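You operate a simulated robot arm through the tools that you are given. There is no shell and no other tool. Be economical: measure what you need, move in short steps, check, and stop when the job is done.

The job below is to be done with a simulated two-armed robot. You get a single attempt, and the scene is never put back.

TASK
Carry the big pan to the big trivet, a hand on each handle.
Fine: shut the cock first, lay the lid on the big stone mat, shut the damper.

The check looks at the end state, three seconds after you hand in, the way a careful person would. Anything else that was tipped, shoved, dropped, spilled or broken makes it a failure. A push-on lid holds only when it is set on centred and level and pressed home; a screw cap is set on level and turned clockwise until tight.

THE ROBOT
Two 7-joint arms with two-finger parallel grippers on one trunk, on a base that drives. Base frame: it is fixed to the floor where the robot stands at the start and does not move with it; the origin is under the middle of the robot, x ahead of it, y to its left, z up. Lengths are in m, angles in degrees, forces in N, time in s.
The left shoulder is at the start at [0.06, 0.144, 0.926], the right one opposite. With the tool pointing down near the work surface each hand reaches from about 0.2 to 0.52 m from the robot's upright axis, wherever it stands, measured 20 degrees to its own side. Places, roughly: big gas ring [0.8, 0.2, 0.7]; big ring cock [0.6, 0, 0.7]; big stone mat [0.6, 0.8, 0.9]; big trivet [0.3, 0.8, 0.9]; black pan [1.25, 0, 0.75]; brass peg [-0.25, 1.5, 1]; damper lever [0.4, 0.3, 1.3]; glucose jar [-0.5, 1.75, 1]; hood lamp switch [1.1, -0.5, 1.2]; pale gold thermometer [-0.25, 1.25, 1]; scoop [0.25, 1.25, 1]; scrubbing brush [-0.25, 1.5, 1]; small dipper [0.25, 1.25, 1]; small gas ring [1.1, -0.2, 0.7]; small lid [1.25, 0, 0.75]; small paddle [0.25, 1.25, 1]. Payload 1.57 kg a hand.
The tool frame of a hand sits at the grasp point between the pads (the TCP): z along the fingers, y along the line on which they close. The tips reach 0.03 m beyond it. Largest opening 0.11 m; finger width 0.024, thickness 0.012; the body of the gripper, 0.048 by 0.112 m, starts 0.078 m behind the TCP.
Orientation is that of the tool frame in the base frame, as a unit quaternion [w, x, y, z]. With the fingers straight down and closing along the base's y, the tool's x points along the base's -x, its y along +y and its z along -z.

THE INTERFACE
- The arms move only by the tool drive_tool. It takes "left_motion", "right_motion" or both (then of equal length, played together; a hand with none holds still); each is one flat list of numbers, 7 for each row, row after row: the shift along the tool's x, y, z in units of 20 mm (1.0 is 20 mm), then the turn, a rotation vector about the tool's x, y, z in units of 8 degrees (1.0 is 8 degrees), then the opening, from 0 (shut) to 1 (fully open). In form: [x, y, z, ax, ay, az, grip, x, y, z, ax, ay, az, grip, ...]. A call has 1 to 20 rows; each row shifts and turns the commanded pose from where the row before left it, along the tool's axes as they then stand. A call with a number of a shift or a turn outside -1 to 1 is refused whole. Each row takes 0.2 s and may step no farther than 0.05 m and 8.6 degrees from the row before; otherwise, or with a gripper value out of range, the whole call is refused. A pose out of reach is approached as far as the arm can. The call stops where the force on the tool passes 40 N (or 10 N more than at its start, if that is more) or the arm is blocked; 0.2 s more then pass. The fingers move at their own pace (about 0.045 m/s each) and stop on an object; they squeeze with about 38 N. The grip force told is the motor's: it shows also when the fingers shut on nothing. Time passes only in rows, and 0.2 s behind the last, so rows that do not move let the fingers close. The reply holds the time, the measured pose of the TCP, the force on the tool along the base axes, the opening and the grip force, in the units named above and with some noise, with the torque about the TCP (base axes, N m) and any sound that the robot's microphone picked up, and new pictures: "pictures" is both (left out), scene, wrist or none (wrist: the cameras of the hands that moved).
- Cameras (640 x 400 px; columns grow to the right, rows downward): "scene" is now at [0.0316, 0.0595, 1.5491]; the picture's right is [0.70, -0.71, 0.00], its down [-0.45, -0.44, -0.78] and it looks along [0.55, 0.54, -0.63] (base axes); focal length 290 px, centre (320, 200). "left" rides on the left gripper at [0.07, -0.016, -0.141] in its tool frame; the picture's right is [0.23, 0.97, 0.00], its down [-0.86, 0.20, -0.48] and it looks along [-0.47, 0.11, 0.88] (tool axes); focal length 222 px, centre (320, 200). "right" rides on the right gripper at [0.07, 0.016, -0.141] in its tool frame; the picture's right is [-0.23, 0.97, 0.00], its down [-0.86, -0.20, -0.48] and it looks along [-0.47, -0.11, 0.88] (tool axes); focal length 222 px, centre (320, 200). There is no depth. A picture from a camera that has moved, and an enlarged one, comes with that camera's place and axes in the base frame and with its lens.
- lift_body(by): slides the trunk up (or, below 0, down) by that many m; the arms and the scene camera ride with it, the base frame stays. It gives what a move gives, with no picture.
- steer(legs): drives the robot by 1 to 6 legs, each [ahead, left, turn to the left] in m, m and degrees, along the robot's own axes; the way and the turn of a leg run together, so that a leg with both is an arc; at most 1.5 m and 180 degrees a leg. The arms and the cameras ride along, it lands a little off, and it stops where it bumps. It gives what a move gives, and a new picture of the scene camera.
- head_to(pan, tilt): turns the head with the scene camera to pan (to the left, within 86 degrees either way) and tilt (down, from -29 to 69), counted from straight ahead of the robot. It gives what a move gives, and a new picture of the scene camera.
- close_up(camera, box): a new picture of the part [left, top, right, bottom] of that camera's present view, enlarged. It takes no simulated time.
- sign_off(): hands the job in; it is judged then, once.

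Work in short steps. Places have to be worked out from the pictures, the camera data and where the tool is seen: move nearer, look again, correct. Check each grasp and each placing, and mend what went wrong. You have 120 turns and 260 pictures in all, those below and enlarged ones among them. Open the grippers and draw the arms clear of the work before you hand the job in, unless the task says otherwise; then end with one line.

The tools are called after "Emit:" as name(argument=value, ...) on one line, values as JSON. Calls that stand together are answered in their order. drive_tool: Moves the arms, as the interface text tells. Its arguments: {"type":"object","properties":{"left_motion":{"type":"array"},"right_motion":{"type":"array"},"pictures":{"type":"string","enum":["both","scene","wrist","none"]}},"required":[]} The other tools are called the same way: lift_body (by) slides the trunk up or down; steer (legs) drives the base; head_to (pan, tilt) turns the head that bears the scene camera; close_up (camera, box) takes an enlarged picture of a part of a camera's view; sign_off () hands the job in.

At the start:

```text
time_s: 0.0
left_ee_pos: [0.3177, 0.3345, 1.0]
left_orientation: [0.0, 0.0, 1.0, 0.0]
left_ft_force: [0.8, -0.3, 0.5]
left_moment: [0.02, 0.0, -0.02]
left_gripper_width: 0.1099
left_finger_force: 0.1
right_ee_pos: [0.3903, 0.0156, 0.9998]
right_orientation: [0.0, 0.0, 1.0, 0.0]
right_ft_force: [-0.2, 0.1, 0.2]
right_moment: [0.02, 0.03, 0.01]
right_gripper_width: 0.1101
right_finger_force: 0.2
trunk travel left (down, up): [-0.525, 0.065]
robot x, y, heading: [0.0021, -0.0002, -0.1]
head pan, tilt: [44.5, 39.0]
```

scene: 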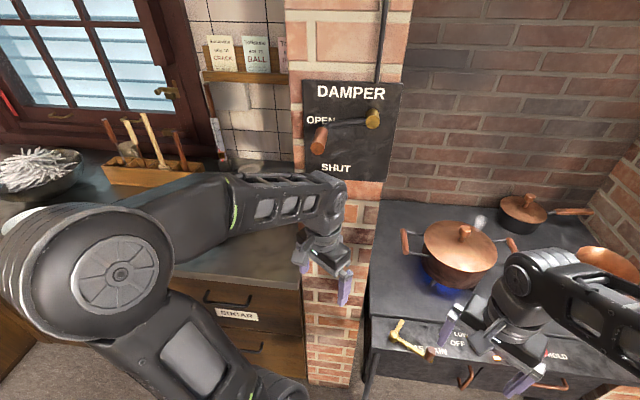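
right: 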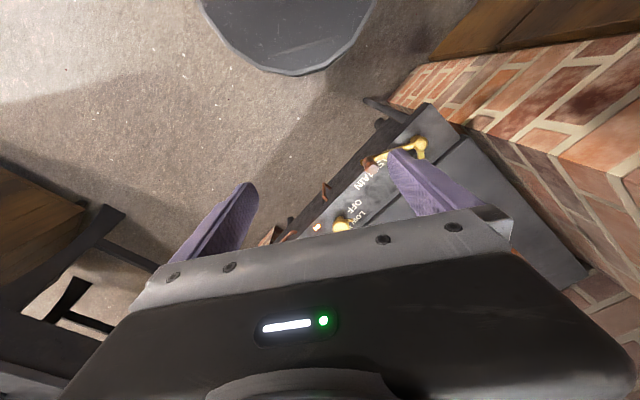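
left: 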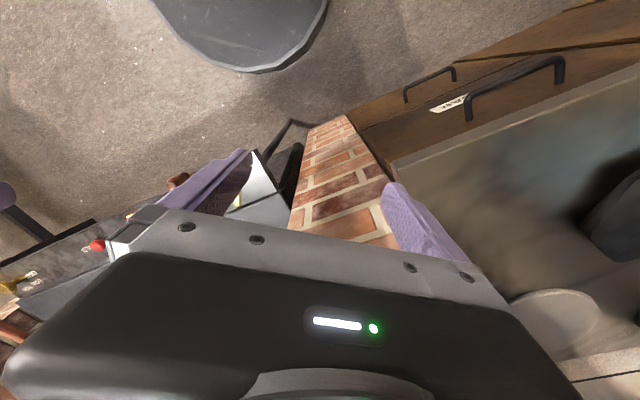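

I start by looking around: the scene shows the damper lever, the stove with the big pan and the cocks. I look toward the stove and toward the bench.

Emit:
head_to(pan=10, tilt=45)

Emit:
head_to(pan=80, tilt=35)

```text
time_s: 1.0
left_ee_pos: [0.3178, 0.3341, 0.9997]
left_orientation: [0.0, 0.0, 1.0, 0.0]
left_ft_force: [0.4, 0.5, 0.3]
left_moment: [0.01, -0.01, -0.01]
left_gripper_width: 0.1096
left_finger_force: 0.1
right_ee_pos: [0.3902, 0.0175, 0.9994]
right_orientation: [-0.001, 0.0, 1.0, 0.0]
right_ft_force: [-0.7, 0.3, -0.2]
right_moment: [-0.02, 0.0, -0.01]
right_gripper_width: 0.1101
right_finger_force: 0.1
trunk travel left (down, up): [-0.525, 0.065]
robot x, y, heading: [-0.0013, 0.0044, 0.1]
head pan, tilt: [10.0, 45.0]
camera scene: at [0.0506, 0.0137, 1.5404], right [0.17, -0.98, 0.0], down [-0.7, -0.12, -0.71], along [0.7, 0.12, -0.71], focal length 290 px, centre (320, 200)
```

scene: 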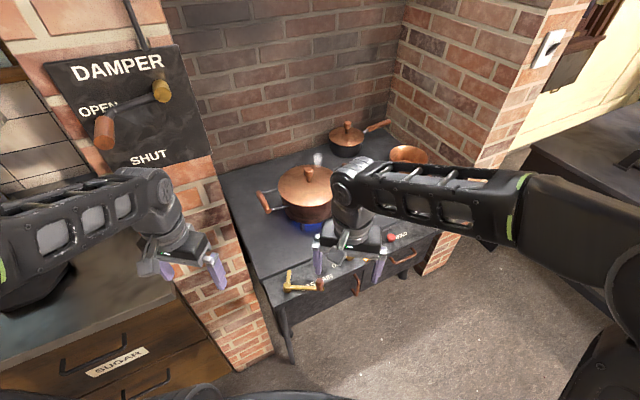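

```text
time_s: 2.4
left_ee_pos: [0.3184, 0.3334, 0.9993]
left_orientation: [0.0, 0.0, 1.0, 0.0]
left_ft_force: [1.0, 0.1, -0.2]
left_moment: [-0.01, 0.01, -0.01]
left_gripper_width: 0.1101
left_finger_force: 0.2
right_ee_pos: [0.3905, 0.0168, 0.9998]
right_orientation: [0.0, 0.0, 1.0, 0.0]
right_ft_force: [0.4, -0.5, -0.2]
right_moment: [-0.02, 0.0, -0.01]
right_gripper_width: 0.1101
right_finger_force: 0.1
trunk travel left (down, up): [-0.525, 0.065]
robot x, y, heading: [0.0006, 0.0035, 0.0]
head pan, tilt: [80.0, 35.0]
camera scene: at [-0.0142, 0.0862, 1.5552], right [0.98, -0.17, 0.0], down [-0.1, -0.56, -0.82], along [0.14, 0.81, -0.57], focal length 290 px, centre (320, 200)
```

scene: 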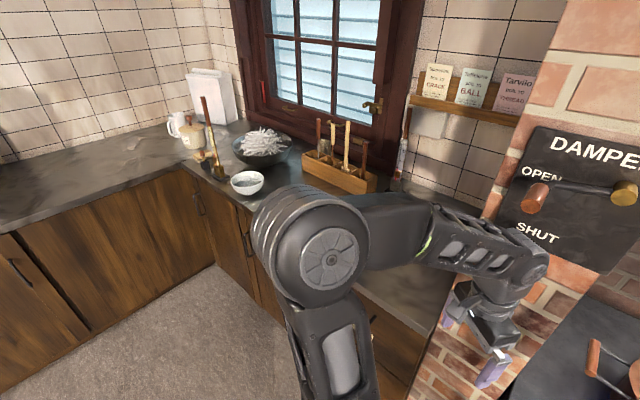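

The wall and stove run at 45° to the base x axis. I back off slightly from the pier, then turn 45° left to face the stove.

Emit:
steer(legs=[[-0.06, -0.06, 0], [0, 0, 45]])

Emit:
head_to(pan=45, tilt=40)

Emit:
head_to(pan=-35, tilt=40)

```text
time_s: 5.5
left_ee_pos: [-0.0707, 0.4017, 1.0]
left_orientation: [0.0, -0.381, 0.925, 0.0]
left_ft_force: [0.6, -0.6, 0.2]
left_moment: [0.02, -0.03, 0.01]
left_gripper_width: 0.1099
left_finger_force: 0.1
right_ee_pos: [0.2037, 0.2256, 0.9994]
right_orientation: [0.0, -0.381, 0.925, 0.001]
right_ft_force: [0.0, 0.0, -0.2]
right_moment: [0.02, 0.01, 0.0]
right_gripper_width: 0.11
right_finger_force: 0.1
trunk travel left (down, up): [-0.525, 0.065]
robot x, y, heading: [-0.0578, -0.0621, 44.7]
head pan, tilt: [80.0, 35.0]
camera scene: at [-0.1327, -0.0094, 1.5552], right [0.82, 0.57, 0.0], down [0.33, -0.47, -0.82], along [-0.47, 0.67, -0.57], focal length 290 px, centre (320, 200)
```

scene: 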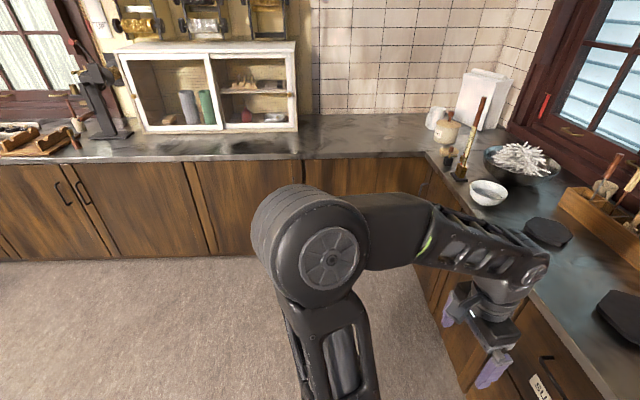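

```text
time_s: 6.6
left_ee_pos: [-0.0702, 0.4014, 1.0002]
left_orientation: [0.0, -0.38, 0.925, 0.0]
left_ft_force: [-0.5, -0.1, 0.2]
left_moment: [-0.01, -0.03, 0.01]
left_gripper_width: 0.1103
left_finger_force: 0.1
right_ee_pos: [0.2048, 0.2255, 1.0004]
right_orientation: [-0.001, -0.381, 0.924, 0.0]
right_ft_force: [0.2, -0.3, -0.4]
right_moment: [0.01, 0.03, 0.02]
right_gripper_width: 0.1102
right_finger_force: 0.0
trunk travel left (down, up): [-0.525, 0.065]
robot x, y, heading: [-0.0616, -0.0606, 44.5]
head pan, tilt: [45.0, 40.0]
camera scene: at [-0.082, 0.0032, 1.5476], right [1.0, 0.0, 0.0], down [0.0, -0.64, -0.77], along [0.0, 0.77, -0.64], focal length 290 px, centre (320, 200)
```

scene: 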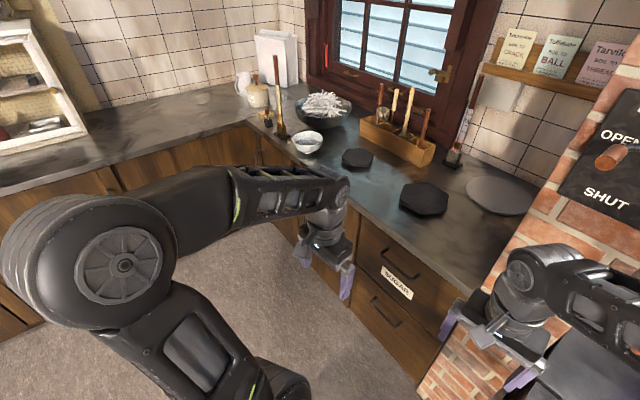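

```text
time_s: 8.1
left_ee_pos: [-0.0704, 0.4009, 0.9999]
left_orientation: [0.0, -0.382, 0.924, -0.001]
left_ft_force: [0.4, 0.4, -0.3]
left_moment: [0.03, 0.0, 0.0]
left_gripper_width: 0.11
left_finger_force: 0.0
right_ee_pos: [0.204, 0.2252, 0.9996]
right_orientation: [0.0, -0.382, 0.924, 0.0]
right_ft_force: [-0.9, 0.4, -0.4]
right_moment: [-0.01, 0.03, -0.03]
right_gripper_width: 0.1101
right_finger_force: 0.1
trunk travel left (down, up): [-0.525, 0.065]
robot x, y, heading: [-0.0581, -0.0616, 44.9]
head pan, tilt: [-35.0, 40.0]
camera scene: at [0.0015, -0.0673, 1.5476], right [0.17, -0.99, 0.0], down [-0.63, -0.11, -0.77], along [0.75, 0.13, -0.64], focal length 290 px, centre (320, 200)
```

scene: 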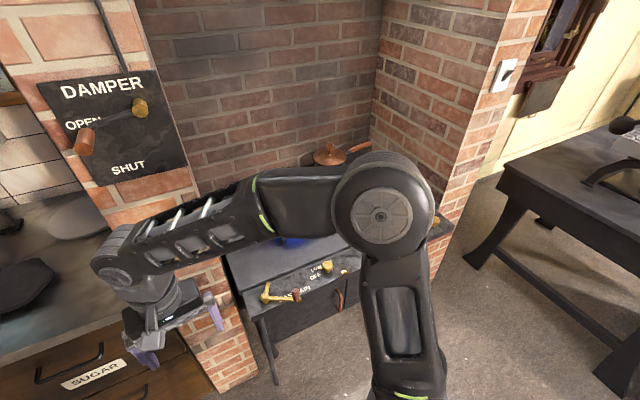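

Big trivet (octagon) is near [0.27, 0.75], big stone mat (disc) near [0.53, 0.78]. Next I drive to the right to stand before the stove.

Emit:
steer(legs=[[0, -0.42, 0]])

Emit:
head_to(pan=0, tilt=48)

```text
time_s: 10.7
left_ee_pos: [0.226, 0.1011, 1.0001]
left_orientation: [0.001, -0.38, 0.925, 0.0]
left_ft_force: [-0.6, -0.6, 0.8]
left_moment: [0.01, -0.02, 0.0]
left_gripper_width: 0.1101
left_finger_force: 0.1
right_ee_pos: [0.5003, -0.0746, 0.9994]
right_orientation: [0.0, -0.381, 0.925, 0.0]
right_ft_force: [0.2, -1.6, -0.1]
right_moment: [-0.04, 0.05, 0.01]
right_gripper_width: 0.11
right_finger_force: 0.1
trunk travel left (down, up): [-0.525, 0.065]
robot x, y, heading: [0.235, -0.36, 44.9]
head pan, tilt: [-35.0, 40.0]
camera scene: at [0.2985, -0.3672, 1.5476], right [0.17, -0.99, 0.0], down [-0.63, -0.11, -0.77], along [0.75, 0.13, -0.64], focal length 290 px, centre (320, 200)
```

scene: 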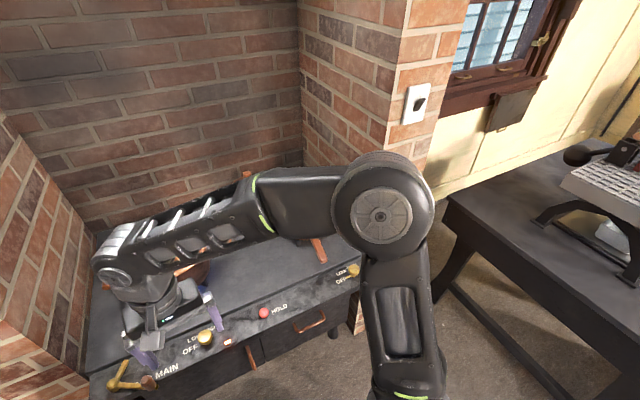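

```text
time_s: 11.7
left_ee_pos: [0.2262, 0.1014, 0.9999]
left_orientation: [0.0, -0.38, 0.925, 0.0]
left_ft_force: [-0.5, 0.2, 0.6]
left_moment: [0.0, 0.01, -0.06]
left_gripper_width: 0.1098
left_finger_force: 0.1
right_ee_pos: [0.5019, -0.0737, 0.9998]
right_orientation: [0.0, -0.381, 0.925, 0.0]
right_ft_force: [-0.4, 0.5, -0.2]
right_moment: [-0.01, 0.0, 0.04]
right_gripper_width: 0.1102
right_finger_force: 0.1
trunk travel left (down, up): [-0.525, 0.065]
robot x, y, heading: [0.235, -0.3542, 44.7]
head pan, tilt: [0.0, 48.0]
camera scene: at [0.27, -0.3254, 1.5362], right [0.7, -0.71, 0.0], down [-0.53, -0.52, -0.67], along [0.48, 0.47, -0.74], focal length 290 px, centre (320, 200)
```

scene: 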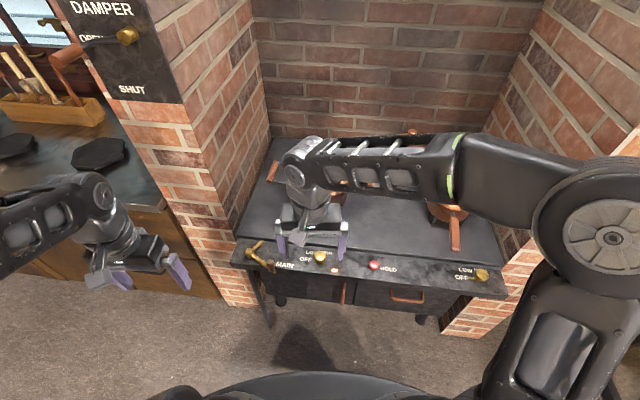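

The big ring cock is the brass knob at ~[0.62, 0.02, 0.72], marked LOW/OFF. I zoom in on the panel.

Emit:
close_up(camera="scene", box=[230, 220, 410, 330])

Emit:
close_up(camera="right", box=[0, 0, 640, 400])

```text
3.56 times, centred on (320, 275) of scene
camera zoom: at [0.27, -0.3254, 1.5362], right [0.7, -0.71, 0.0], down [-0.53, -0.52, -0.67], along [0.48, 0.47, -0.74], focal length 1031 px, centre (320, -67)
```

zoom: 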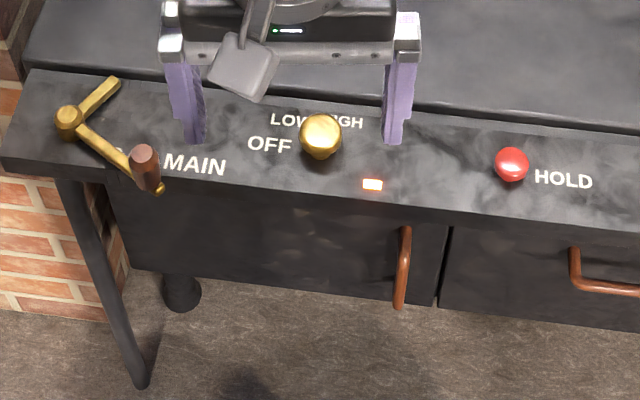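

```text
1.00 times, centred on (320, 200) of right (not enlarged: the box is as wide or as high as the picture)
camera zoom: at [0.4399, -0.1106, 1.1405], right [-0.52, 0.85, 0.0], down [0.75, 0.46, 0.48], along [0.41, 0.25, -0.88], focal length 222 px, centre (320, 200)
```

zoom: 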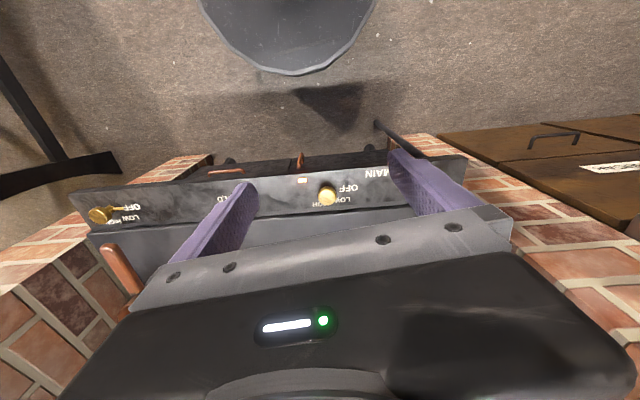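

Emit:
close_up(camera="scene", box=[296, 242, 348, 276])

Emit:
close_up(camera="right", box=[280, 155, 390, 225])

```text
11.76 times, centred on (322, 259) of scene
camera zoom: at [0.27, -0.3254, 1.5362], right [0.7, -0.71, 0.0], down [-0.53, -0.52, -0.67], along [0.48, 0.47, -0.74], focal length 3410 px, centre (296, -494)
```

zoom: 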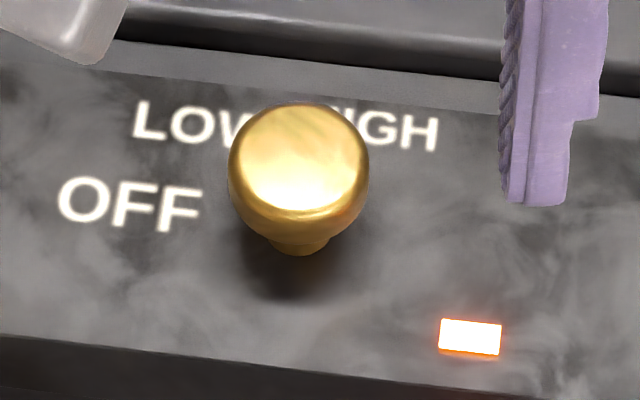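

```text
5.71 times, centred on (335, 190) of right
camera zoom: at [0.4399, -0.1106, 1.1405], right [-0.52, 0.85, 0.0], down [0.75, 0.46, 0.48], along [0.41, 0.25, -0.88], focal length 1269 px, centre (234, 257)
```

zoom: 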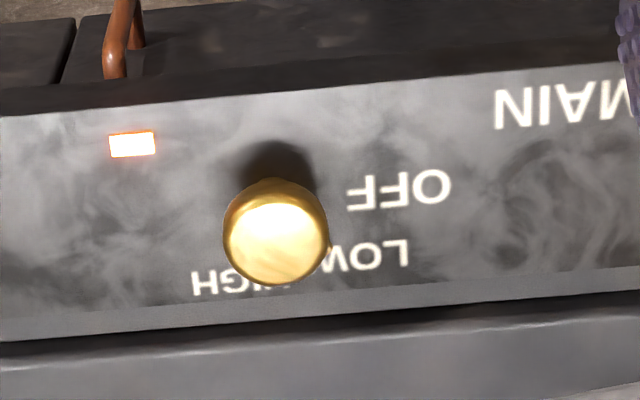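

The big-ring cock is a round brass knob at about [0.60, 0.005, 0.75]; OFF is at its left. The right hand is already in line, so I drive 0.13 m ahead and check with the wrist camera.

Emit:
steer(legs=[[0.13, 0.0, 0]])

Emit:
close_up(camera="right", box=[0, 0, 640, 400])

```text
time_s: 13.0
left_ee_pos: [0.3188, 0.195, 0.9995]
left_orientation: [0.0, -0.381, 0.924, 0.0]
left_ft_force: [0.0, -0.6, -0.3]
left_moment: [-0.03, -0.01, 0.03]
left_gripper_width: 0.1097
left_finger_force: 0.1
right_ee_pos: [0.593, 0.0181, 0.9992]
right_orientation: [-0.001, -0.381, 0.924, 0.0]
right_ft_force: [0.6, -0.5, -0.1]
right_moment: [-0.03, 0.0, 0.02]
right_gripper_width: 0.11
right_finger_force: 0.1
trunk travel left (down, up): [-0.525, 0.065]
robot x, y, heading: [0.3242, -0.2693, 45.2]
head pan, tilt: [0.0, 48.0]
camera scene: at [0.3631, -0.233, 1.5361], right [0.7, -0.71, 0.0], down [-0.53, -0.52, -0.67], along [0.47, 0.47, -0.74], focal length 290 px, centre (320, 200)
```

scene: 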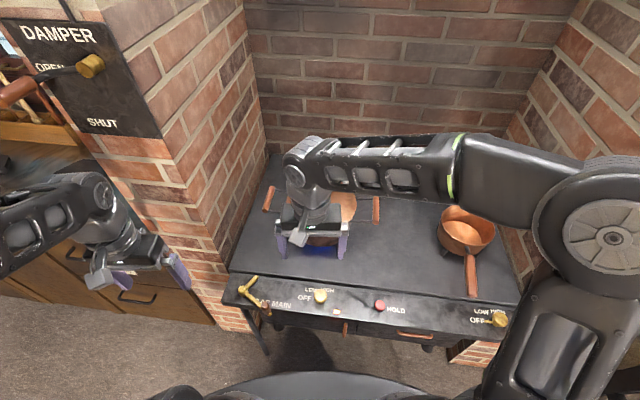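

```text
1.00 times, centred on (320, 200) of right (not enlarged: the box is as wide or as high as the picture)
camera zoom: at [0.5324, -0.0185, 1.14], right [-0.52, 0.85, 0.0], down [0.75, 0.46, 0.48], along [0.41, 0.25, -0.88], focal length 222 px, centre (320, 200)
```

zoom: 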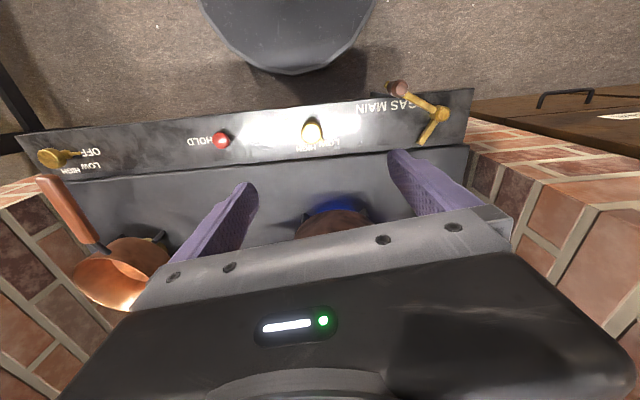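

Triangulation puts the knob head at about [0.602, 0.008, 0.757]. I lower the right hand most of the way, pre-turned 40° clockwise, and look again.

Emit:
drive_tool(right_motion=[0, -0.67, 1, 0, 0, 0.7, 0.8, 0, 0, 1, 0, 0, 0.7, 0.8, 0, 0, 1, 0, 0, 0.7, 0.7, 0, 0, 1, 0, 0, 0.7, 0.6, 0, 0, 1, 0, 0, 0.7, 0.6, 0, 0, 1, 0, 0, 0.7, 0.6, 0, 0, 1, 0, 0, 0.8, 0.6, 0, 0, 0.5, 0, 0, 0, 0.6])

```text
time_s: 14.8
left_ee_pos: [0.3181, 0.1927, 1.0001]
left_orientation: [0.0, -0.38, 0.925, 0.0]
left_ft_force: [0.4, 0.0, 0.7]
left_moment: [-0.01, -0.02, 0.01]
left_gripper_width: 0.11
left_finger_force: 0.0
right_ee_pos: [0.6019, 0.0089, 0.8504]
right_orientation: [0.0, -0.04, 0.999, 0.0]
right_ft_force: [-0.6, 0.2, 0.5]
right_moment: [0.01, -0.03, 0.02]
right_gripper_width: 0.0662
right_finger_force: 0.1
trunk travel left (down, up): [-0.525, 0.065]
robot x, y, heading: [0.3277, -0.2704, 44.7]
head pan, tilt: [0.0, 48.0]
camera scene: at [0.3618, -0.2343, 1.5362], right [0.7, -0.71, 0.0], down [-0.53, -0.52, -0.67], along [0.48, 0.47, -0.74], focal length 290 px, centre (320, 200)
camera right: at [0.5314, 0.0189, 0.9906], right [0.15, 0.99, 0.0], down [0.87, -0.13, 0.48], along [0.47, -0.07, -0.88], focal length 222 px, centre (320, 200)
```

scene: 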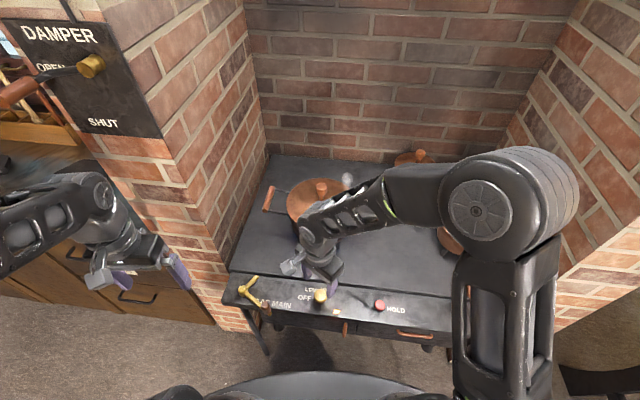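
right: 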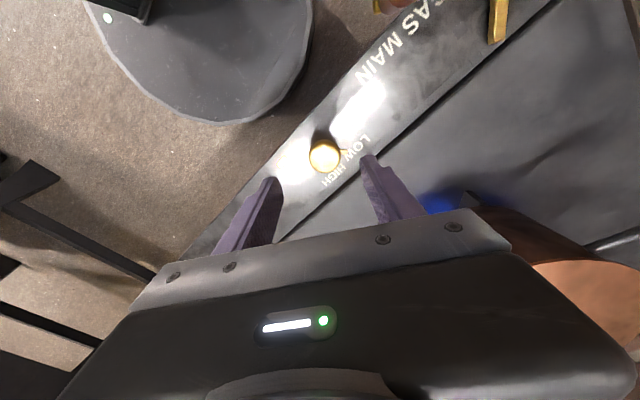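

Knob re-measured at [0.604, 0.011]; the fingers straddle it. I go down 80 mm and close.

Emit:
drive_tool(right_motion=[0, 0, 1, 0, 0, 0, 0.6, 0, 0.1, 1, 0, 0, 0, 0.6, 0, 0, 1, 0, 0, 0, 0.6, 0, 0, 1, 0, 0, 0, 0.6, 0, 0, 0, 0, 0, 0, 0.0, 0, 0, 0, 0, 0, 0, 0.0, 0, 0, 0, 0, 0, 0, 0.0])

```text
time_s: 16.4
left_ee_pos: [0.3186, 0.1933, 1.0001]
left_orientation: [0.001, -0.382, 0.924, 0.0]
left_ft_force: [0.0, 0.7, -0.1]
left_moment: [0.04, 0.0, 0.02]
left_gripper_width: 0.1099
left_finger_force: 0.1
right_ee_pos: [0.6014, 0.0112, 0.7691]
right_orientation: [0.0, -0.042, 0.999, 0.0]
right_ft_force: [0.8, 0.9, -0.4]
right_moment: [0.13, -0.13, -0.02]
right_gripper_width: 0.0361
right_finger_force: 23.8
trunk travel left (down, up): [-0.525, 0.065]
robot x, y, heading: [0.326, -0.2696, 44.9]
head pan, tilt: [0.0, 48.0]
camera scene: at [0.3618, -0.2342, 1.5361], right [0.7, -0.71, 0.0], down [-0.53, -0.52, -0.67], along [0.47, 0.47, -0.74], focal length 290 px, centre (320, 200)
camera right: at [0.5318, 0.0219, 0.9098], right [0.15, 0.99, 0.0], down [0.87, -0.13, 0.48], along [0.47, -0.07, -0.88], focal length 222 px, centre (320, 200)
```

scene: 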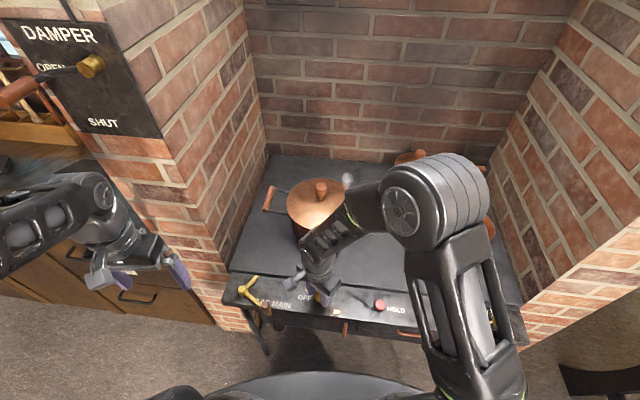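
right: 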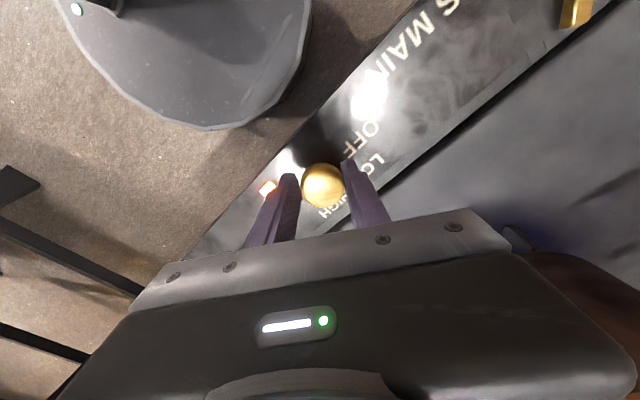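

The knob is gripped (36 mm, 24 N). I turn it counter-clockwise (seen from above) 24° and read the torque.

Emit:
drive_tool(right_motion=[0, 0, 0, 0, 0, -0.75, 0, 0, 0, 0, 0, 0, -0.75, 0, 0, 0, 0, 0, 0, -0.75, 0, 0, 0, 0, 0, 0, -0.75, 0], pictures="wrist")

```text
time_s: 17.4
left_ee_pos: [0.3182, 0.1918, 0.9999]
left_orientation: [-0.001, -0.38, 0.925, 0.0]
left_ft_force: [0.3, 0.4, 0.3]
left_moment: [-0.01, -0.01, -0.01]
left_gripper_width: 0.11
left_finger_force: 0.0
right_ee_pos: [0.6035, 0.0087, 0.7701]
right_orientation: [-0.001, -0.247, 0.969, -0.001]
right_ft_force: [12.2, -8.0, -13.2]
right_moment: [0.08, -0.92, -0.15]
right_gripper_width: 0.0358
right_finger_force: 42.2
trunk travel left (down, up): [-0.525, 0.065]
robot x, y, heading: [0.3248, -0.268, 44.8]
head pan, tilt: [0.0, 48.0]
camera right: at [0.5347, -0.0106, 0.91], right [-0.27, 0.96, 0.0], down [0.85, 0.24, 0.48], along [0.46, 0.12, -0.88], focal length 222 px, centre (320, 200)
```

right: 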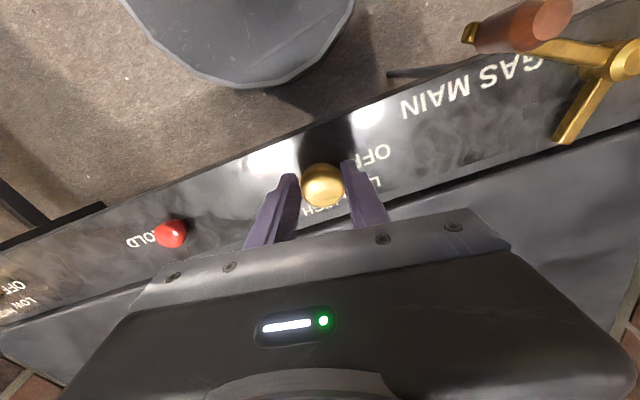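

Knob turns with low torque but some sideways pull; I relieve it by a small shift and continue turning.

Emit:
drive_tool(right_motion=[0, -0.1, 0.05, 0, 0, -0.75, 0, 0, 0, 0, 0, 0, -0.75, 0, 0, 0, 0, 0, 0, -0.75, 0, 0, 0, 0, 0, 0, -0.75, 0], pictures="wrist")

Emit:
close_up(camera="scene", box=[220, 130, 420, 330])

```text
time_s: 18.4
left_ee_pos: [0.3202, 0.1909, 1.0007]
left_orientation: [0.0, -0.38, 0.925, 0.0]
left_ft_force: [-0.4, -0.2, -0.4]
left_moment: [0.02, 0.0, 0.02]
left_gripper_width: 0.11
left_finger_force: 0.2
right_ee_pos: [0.605, 0.0037, 0.7687]
right_orientation: [-0.001, -0.445, 0.896, -0.002]
right_ft_force: [25.0, -22.9, 23.0]
right_moment: [-0.63, -0.62, -0.32]
right_gripper_width: 0.0357
right_finger_force: 42.5
trunk travel left (down, up): [-0.525, 0.065]
robot x, y, heading: [0.3249, -0.2697, 44.5]
head pan, tilt: [0.0, 48.0]
camera right: at [0.5505, -0.04, 0.91], right [-0.64, 0.77, 0.0], down [0.68, 0.56, 0.48], along [0.37, 0.3, -0.88], focal length 222 px, centre (320, 200)
```

right: 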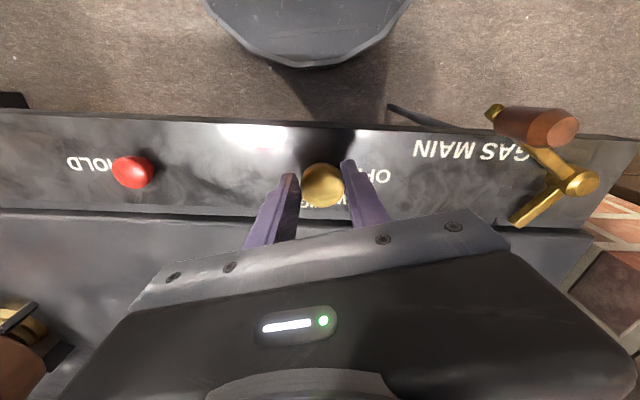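

```text
2.00 times, centred on (320, 230) of scene
camera zoom: at [0.3634, -0.238, 1.5365], right [0.7, -0.71, 0.0], down [-0.53, -0.52, -0.67], along [0.47, 0.47, -0.74], focal length 580 px, centre (320, 140)
```

zoom: 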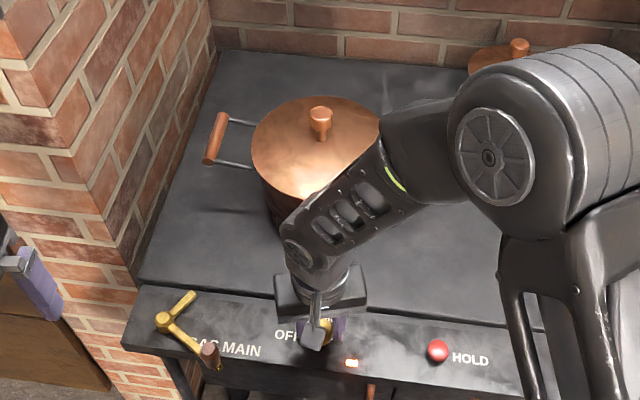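

The pull matches the knob being ~10 mm ahead of the TCP (true knob at [0.611, 0.0115], lower than I thought). I open, recentre, go a bit lower, regrip.

Emit:
drive_tool(right_motion=[0, 0, 0, 0, 0, 0, 0.55, 0, 0, 0, 0, 0, 0, 0.55, -0.4, -0.4, 0, 0, 0, 0, 0.55, 0, 0, 0.4, 0, 0, 0, 0.55], pictures="wrist")

Emit:
close_up(camera="right", box=[240, 120, 440, 240])

```text
time_s: 19.4
left_ee_pos: [0.3173, 0.1934, 1.0002]
left_orientation: [0.0, -0.382, 0.924, -0.001]
left_ft_force: [0.9, -0.5, 0.0]
left_moment: [0.03, -0.01, 0.02]
left_gripper_width: 0.1099
left_finger_force: 0.0
right_ee_pos: [0.6153, 0.0115, 0.761]
right_orientation: [0.001, -0.444, 0.896, 0.0]
right_ft_force: [-0.1, 0.4, 0.0]
right_moment: [-0.02, 0.0, 0.03]
right_gripper_width: 0.0605
right_finger_force: 0.1
trunk travel left (down, up): [-0.525, 0.065]
robot x, y, heading: [0.328, -0.2711, 44.8]
head pan, tilt: [0.0, 48.0]
camera right: at [0.5597, -0.0349, 0.901], right [-0.64, 0.77, 0.0], down [0.68, 0.56, 0.48], along [0.37, 0.3, -0.88], focal length 222 px, centre (320, 200)
```

right: 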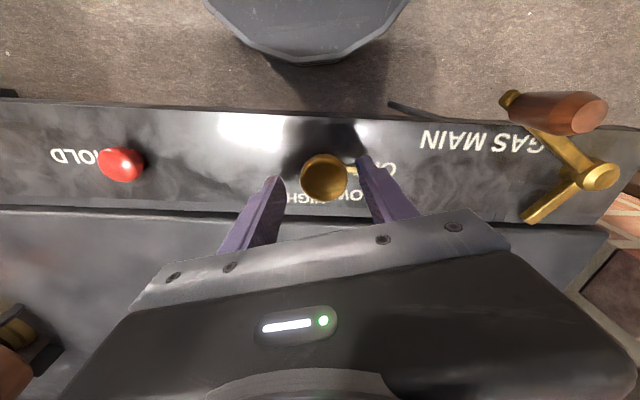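

```text
3.20 times, centred on (340, 180) of right
camera zoom: at [0.5597, -0.0349, 0.901], right [-0.64, 0.77, 0.0], down [0.68, 0.56, 0.48], along [0.37, 0.3, -0.88], focal length 711 px, centre (256, 264)
```

zoom: 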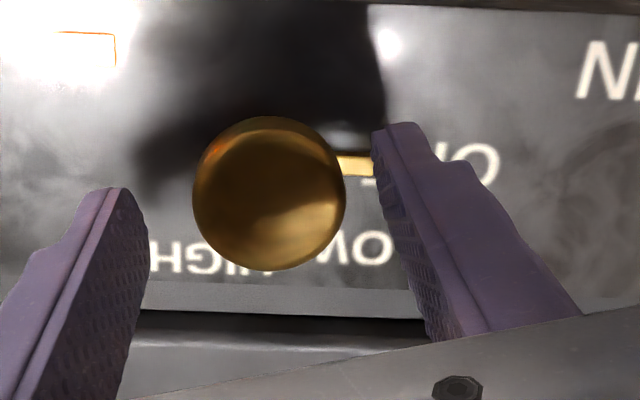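

The knob's pointer now shows at OFF. I check the flame and the indicator in the scene view.

Emit:
close_up(camera="scene", box=[240, 200, 400, 300])

Emit:
close_up(camera="right", box=[260, 90, 480, 220])

```text
4.00 times, centred on (320, 250) of scene
camera zoom: at [0.3616, -0.2341, 1.5361], right [0.7, -0.71, 0.0], down [-0.53, -0.52, -0.67], along [0.48, 0.47, -0.74], focal length 1160 px, centre (320, 0)
```

zoom: 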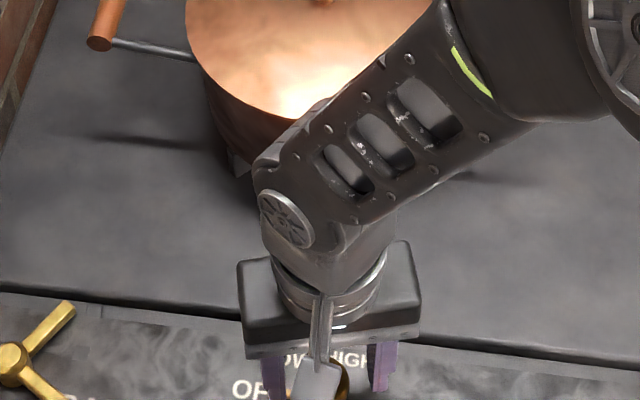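

```text
2.91 times, centred on (370, 155) of right
camera zoom: at [0.5597, -0.0349, 0.901], right [-0.64, 0.77, 0.0], down [0.68, 0.56, 0.48], along [0.37, 0.3, -0.88], focal length 646 px, centre (174, 331)
```

zoom: 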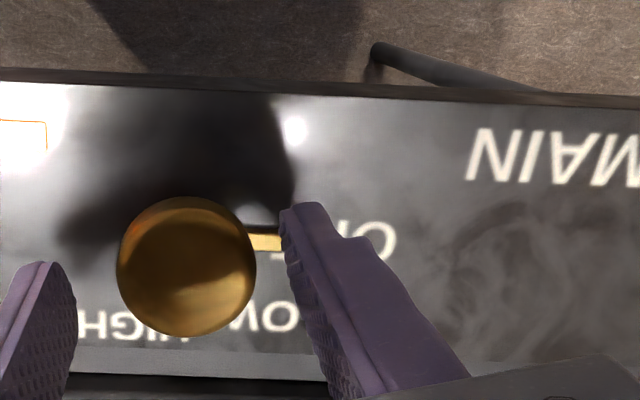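

Flame seems out. I regrip and nudge further toward OFF to make sure it's against its stop.

Emit:
drive_tool(right_motion=[0.1, 0, 0, 0, 0, 0, 0, 0, 0, 0, 0, 0, 0, 0, 0, 0, 0, 0, 0, 0, 0, 0, 0, 0, 0, 0, -0.7, 0, 0, 0, 0, 0, 0, -0.7, 0], pictures="wrist")

```text
time_s: 20.6
left_ee_pos: [0.3163, 0.1935, 1.0005]
left_orientation: [-0.001, -0.381, 0.924, -0.001]
left_ft_force: [0.7, -0.3, -0.1]
left_moment: [0.02, 0.0, 0.01]
left_gripper_width: 0.1096
left_finger_force: 0.0
right_ee_pos: [0.6109, 0.0108, 0.7612]
right_orientation: [0.001, -0.531, 0.847, 0.001]
right_ft_force: [-13.5, 17.1, -6.2]
right_moment: [0.81, 0.4, -0.55]
right_gripper_width: 0.0376
right_finger_force: 43.0
trunk travel left (down, up): [-0.525, 0.065]
robot x, y, heading: [0.328, -0.2647, 44.9]
head pan, tilt: [0.0, 48.0]
camera right: at [0.5664, -0.0446, 0.9013], right [-0.78, 0.63, 0.0], down [0.55, 0.68, 0.48], along [0.3, 0.37, -0.88], focal length 222 px, centre (320, 200)
```

right: 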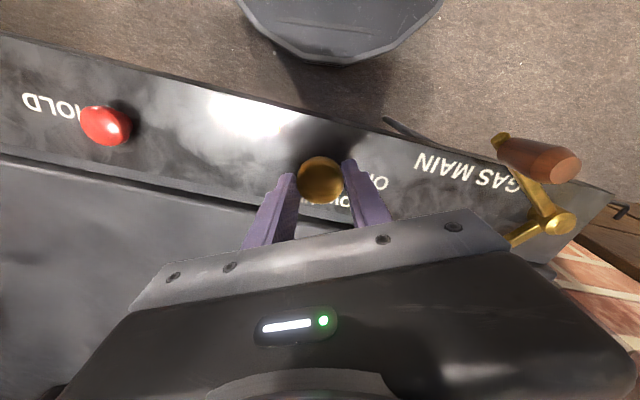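

Emit:
drive_tool(right_motion=[0, 0.1, 0, 0, 0, -0.7, 0, 0, 0, 0, 0, 0, -0.7, 0, 0, 0, 0, 0, 0, 0, 0.6, 0, 0, 0, 0, 0, 0, 0.6, 0, 0, -1, 0, 0, 0, 0.6, 0, 0, -1, 0, 0, 0, 0.6], pictures="wrist")

Emit:
close_up(camera="right", box=[240, 110, 440, 235])

```text
time_s: 22.0
left_ee_pos: [0.3162, 0.1931, 1.0006]
left_orientation: [-0.001, -0.382, 0.924, -0.001]
left_ft_force: [-0.2, 0.4, 0.0]
left_moment: [0.02, -0.02, -0.01]
left_gripper_width: 0.1099
left_finger_force: 0.1
right_ee_pos: [0.6105, 0.0095, 0.8004]
right_orientation: [0.0, -0.61, 0.792, 0.001]
right_ft_force: [-0.4, 0.2, 0.0]
right_moment: [0.01, 0.02, 0.02]
right_gripper_width: 0.066
right_finger_force: 0.0
trunk travel left (down, up): [-0.525, 0.065]
robot x, y, heading: [0.3266, -0.2687, 44.8]
head pan, tilt: [0.0, 48.0]
camera right: at [0.5772, -0.0537, 0.9412], right [-0.88, 0.47, 0.0], down [0.41, 0.78, 0.48], along [0.22, 0.42, -0.88], focal length 222 px, centre (320, 200)
```

right: 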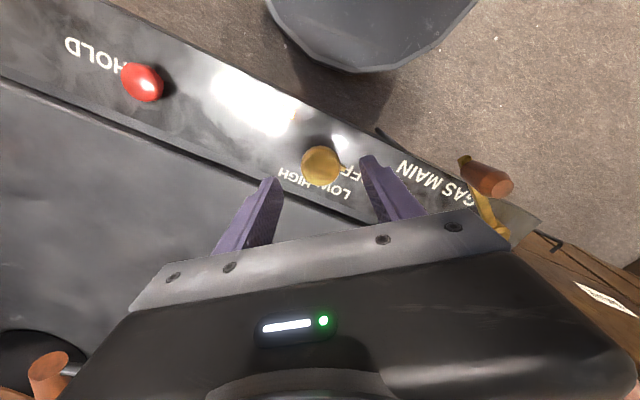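

```text
3.20 times, centred on (340, 172) of right
camera zoom: at [0.5772, -0.0537, 0.9412], right [-0.88, 0.47, 0.0], down [0.41, 0.78, 0.48], along [0.22, 0.42, -0.88], focal length 711 px, centre (256, 288)
```

zoom: 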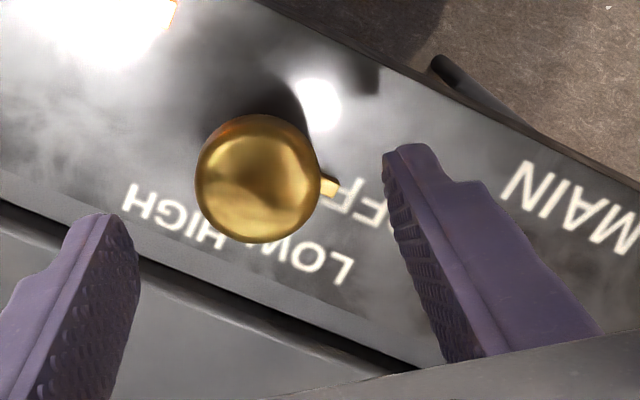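

Pointer at OFF and against the stop; cock shut. I raise the right hand, turn it back to neutral, and move it aside to view the pan.

Emit:
drive_tool(right_motion=[0, 0, -1, 0, 0, 0, 0.6, 0, 0, -1, 0, 0, 0.5, 0.6, 0, 0, -1, 0, 0, 0.5, 0.6, 0, 0, -1, 0, 0, 0.5, 0.6, 0, 0, -1, 0, 0, 0.5, 0.6, 0, 0, -1, 0, 0, 0.5, 0.6, 0, 0, -1, 0, 0, 0.5, 0.6, 0, 0, -1, 0, 0, 0.5, 0.6, 0, 0, -1, 0, 0, 0.35, 0.6, 0, -0.9, -1, 0, 0, 0, 0.6, 0, -1, 0, 0, 0, 0, 0.6, 0, -1, 0, 0, 0, 0, 0.6, 0, -1, 0, 0, 0, 0, 0.6, 0, -1, 0, 0, 0, 0, 0.6, 0, -1, 0, 0, 0, 0, 0.6, 0, -1, 0, 0, 0, 0, 0.6], pictures="both")

```text
time_s: 25.4
left_ee_pos: [0.3177, 0.1921, 1.0006]
left_orientation: [0.0, -0.382, 0.924, 0.0]
left_ft_force: [0.1, 0.0, -0.3]
left_moment: [-0.06, -0.02, 0.0]
left_gripper_width: 0.11
left_finger_force: 0.0
right_ee_pos: [0.7076, -0.0906, 1.0012]
right_orientation: [0.0, -0.378, 0.926, 0.0]
right_ft_force: [0.1, -0.5, 0.2]
right_moment: [0.01, -0.03, 0.04]
right_gripper_width: 0.066
right_finger_force: 0.1
trunk travel left (down, up): [-0.525, 0.065]
robot x, y, heading: [0.3261, -0.2652, 44.7]
head pan, tilt: [0.0, 48.0]
camera scene: at [0.3619, -0.2348, 1.5362], right [0.7, -0.71, 0.0], down [-0.53, -0.52, -0.67], along [0.47, 0.47, -0.74], focal length 290 px, centre (320, 200)
camera right: at [0.6456, -0.1268, 1.1424], right [-0.52, 0.85, 0.0], down [0.75, 0.46, 0.48], along [0.41, 0.25, -0.88], focal length 222 px, centre (320, 200)
```

scene: 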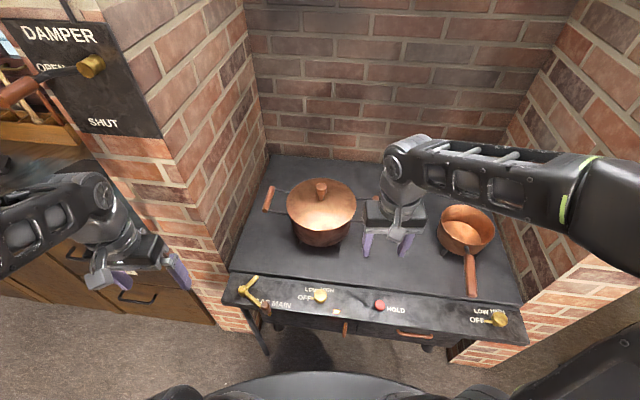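
right: 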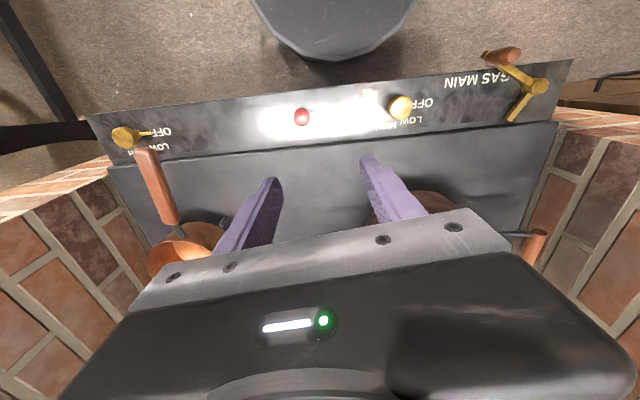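

Emit:
close_up(camera="scene", box=[240, 150, 420, 262])

```text
3.56 times, centred on (330, 206) of scene
camera zoom: at [0.3619, -0.2348, 1.5362], right [0.7, -0.71, 0.0], down [-0.53, -0.52, -0.67], along [0.47, 0.47, -0.74], focal length 1031 px, centre (284, 179)
```

zoom: 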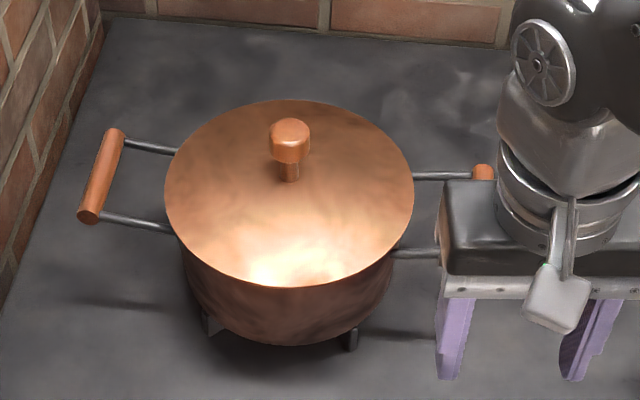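

Flame is out. Comparing the two cocks, the stove faces heading ≈ 36.9°. The left elbow may foul the pier when reaching for the left handle, so I back off slightly, align to that heading, and test arm postures in free space.

Emit:
steer(legs=[[-0.08, -0.04, -8]])

Emit:
drive_tool(left_motion=[0, -1, -1, 0, 0, 0, 1, -1, -1, -1, 0, 0, 0, 1, -1, -1, 0, 0, 0, 0, 1, -1, -1, 0, 0, 0, 0, 1, -1, -1, 0, 0, 0, 0, 1, -1, -1, 0, 0, 0, 0, 1, -1, -1, 0, 0, 0, 0, 1, -1, -0.5, 0, 0, 0, 0, 1], pictures="scene")

```text
time_s: 26.5
left_ee_pos: [0.3452, 0.1051, 0.9996]
left_orientation: [0.0, -0.315, 0.949, 0.0]
left_ft_force: [-0.3, -0.2, -0.4]
left_moment: [0.02, -0.01, 0.01]
left_gripper_width: 0.11
left_finger_force: 0.0
right_ee_pos: [0.6901, -0.2276, 1.0025]
right_orientation: [0.0, -0.311, 0.95, 0.0]
right_ft_force: [0.5, 0.1, -0.2]
right_moment: [0.04, 0.0, 0.0]
right_gripper_width: 0.066
right_finger_force: 0.0
trunk travel left (down, up): [-0.525, 0.065]
robot x, y, heading: [0.2902, -0.353, 36.6]
head pan, tilt: [0.0, 48.0]
camera scene: at [0.3298, -0.3251, 1.5362], right [0.6, -0.8, 0.0], down [-0.6, -0.44, -0.67], along [0.54, 0.4, -0.74], focal length 290 px, centre (320, 200)
```

scene: 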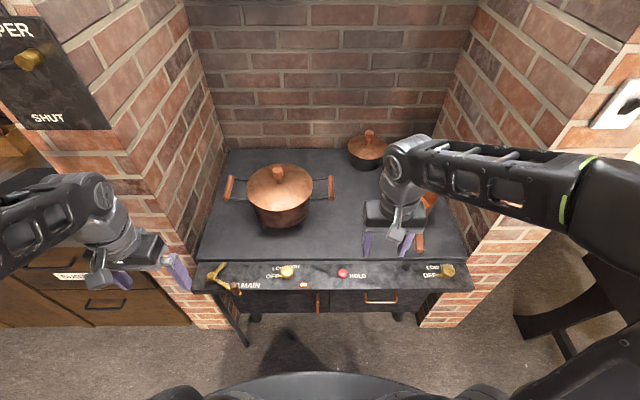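

```text
time_s: 28.3
left_ee_pos: [0.5486, 0.0686, 1.0411]
left_orientation: [0.001, -0.315, 0.949, 0.0]
left_ft_force: [0.4, 0.4, 0.2]
left_moment: [0.02, -0.01, 0.0]
left_gripper_width: 0.1099
left_finger_force: 0.2
right_ee_pos: [0.6914, -0.2277, 1.0018]
right_orientation: [0.0, -0.312, 0.95, 0.001]
right_ft_force: [-0.2, 0.5, 0.2]
right_moment: [0.02, 0.03, 0.0]
right_gripper_width: 0.0661
right_finger_force: 0.1
trunk travel left (down, up): [-0.525, 0.065]
robot x, y, heading: [0.2904, -0.3536, 36.6]
head pan, tilt: [0.0, 48.0]
camera scene: at [0.3311, -0.3231, 1.5361], right [0.6, -0.8, 0.0], down [-0.6, -0.44, -0.67], along [0.54, 0.4, -0.74], focal length 290 px, centre (320, 200)
```

scene: 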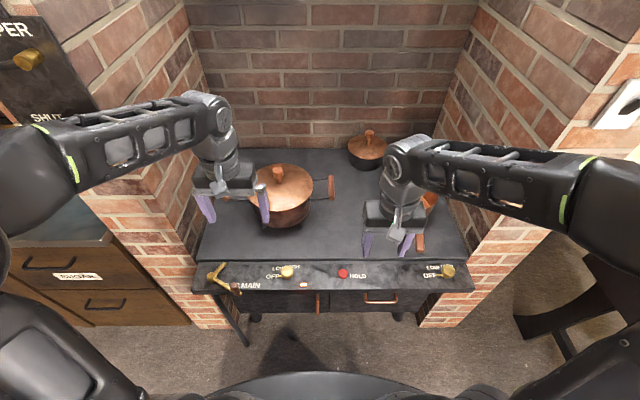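

The left forearm runs almost sideways. I test how hand yaw changes the elbow (32° counter-clockwise).

Emit:
drive_tool(left_motion=[0, 0, 0, 0, 0, -1, 1, 0, 0, 0, 0, 0, -1, 1, 0, 0, 0, 0, 0, -1, 1, 0, 0, 0, 0, 0, -1, 1], pictures="scene")

```text
time_s: 29.3
left_ee_pos: [0.5488, 0.0698, 1.0409]
left_orientation: [-0.001, -0.566, 0.825, 0.0]
left_ft_force: [0.1, 0.3, 0.1]
left_moment: [0.01, 0.02, 0.0]
left_gripper_width: 0.1098
left_finger_force: 0.0
right_ee_pos: [0.6908, -0.2286, 1.0024]
right_orientation: [0.0, -0.311, 0.95, 0.001]
right_ft_force: [-0.4, -0.1, 0.3]
right_moment: [-0.03, -0.01, 0.01]
right_gripper_width: 0.0658
right_finger_force: 0.1
trunk travel left (down, up): [-0.525, 0.065]
robot x, y, heading: [0.2896, -0.3529, 36.5]
head pan, tilt: [0.0, 48.0]
camera scene: at [0.3306, -0.3234, 1.5362], right [0.6, -0.8, 0.0], down [-0.6, -0.44, -0.67], along [0.54, 0.4, -0.74], focal length 290 px, centre (320, 200)
```

scene: 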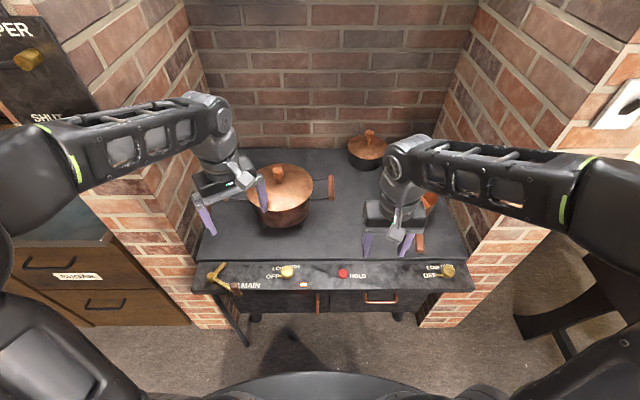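

Yaw alone doesn't move the elbow. I test a forward tilt of 40° with the hand lower (fingers pointing forward-down).

Emit:
drive_tool(left_motion=[0, 0, 0, 0, 0, 1, 1, 0, 0, 0, 0, 0, 1, 1, 0, 0, 0, 0, 0, 1, 1, 0, 0, 0, 0, 0, 1, 1, 0, 0, 0, 0, -1, 0, 1, 0, 0, 0, 0, -1, 0, 1, 0, 0, 0, 0, -1, 0, 1, 0, 0, 0, 0, -1, 0, 1, 0, 0, 0, 0, -1, 0, 1], pictures="scene")

Emit:
drive_tool(left_motion=[0.64, 0, 0.77, 0, 0, 0, 1, 0.64, 0, 0.77, 0, 0, 0, 1, 0.64, 0, 0.77, 0, 0, 0, 1, 0.64, 0, 0.77, 0, 0, 0, 1, 0.64, 0, 0.77, 0, 0, 0, 1, 0.64, 0, 0.77, 0, 0, 0, 1, 0.64, 0, 0.77, 0, 0, 0, 1, 0.64, 0, 0.77, 0, 0, 0, 1], pictures="scene")

```text
time_s: 31.3
left_ee_pos: [0.549, 0.0689, 1.0399]
left_orientation: [0.326, -0.296, 0.892, 0.108]
left_ft_force: [-0.1, 0.0, 0.9]
left_moment: [0.01, 0.01, 0.0]
left_gripper_width: 0.1098
left_finger_force: 0.1
right_ee_pos: [0.6912, -0.2287, 1.002]
right_orientation: [0.0, -0.311, 0.95, 0.0]
right_ft_force: [-0.9, -1.0, 0.0]
right_moment: [-0.01, 0.05, -0.01]
right_gripper_width: 0.066
right_finger_force: 0.1
trunk travel left (down, up): [-0.525, 0.065]
robot x, y, heading: [0.2889, -0.3521, 36.8]
head pan, tilt: [0.0, 48.0]
camera scene: at [0.3302, -0.3237, 1.5362], right [0.6, -0.8, 0.0], down [-0.6, -0.44, -0.67], along [0.54, 0.4, -0.74], focal length 290 px, centre (320, 200)
```

scene: 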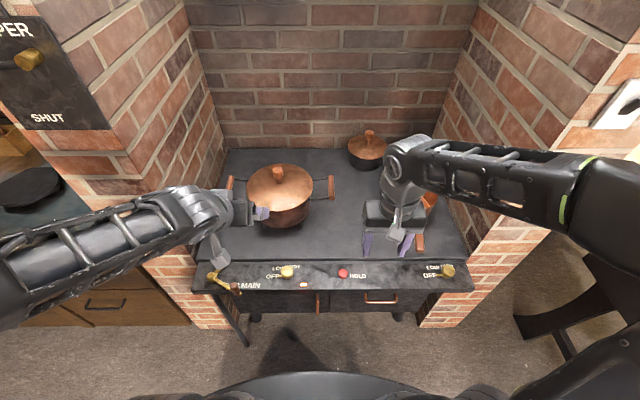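

```text
time_s: 33.1
left_ee_pos: [0.559, 0.0752, 0.882]
left_orientation: [0.324, -0.296, 0.892, 0.108]
left_ft_force: [-0.5, 0.1, -0.7]
left_moment: [0.04, -0.02, 0.0]
left_gripper_width: 0.1103
left_finger_force: 0.0
left hand out of reach, approached as far as the arm can: row 5, 6
right_ee_pos: [0.692, -0.2276, 1.0022]
right_orientation: [0.0, -0.312, 0.95, 0.0]
right_ft_force: [0.3, -0.4, 0.7]
right_moment: [0.01, 0.0, 0.04]
right_gripper_width: 0.066
right_finger_force: 0.0
trunk travel left (down, up): [-0.525, 0.065]
robot x, y, heading: [0.2901, -0.3525, 36.6]
head pan, tilt: [0.0, 48.0]
camera scene: at [0.3308, -0.3229, 1.5362], right [0.6, -0.8, 0.0], down [-0.6, -0.44, -0.67], along [0.54, 0.4, -0.74], focal length 290 px, centre (320, 200)
```

scene: 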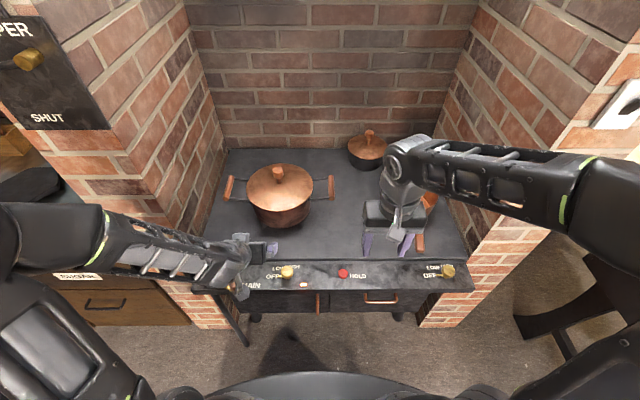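

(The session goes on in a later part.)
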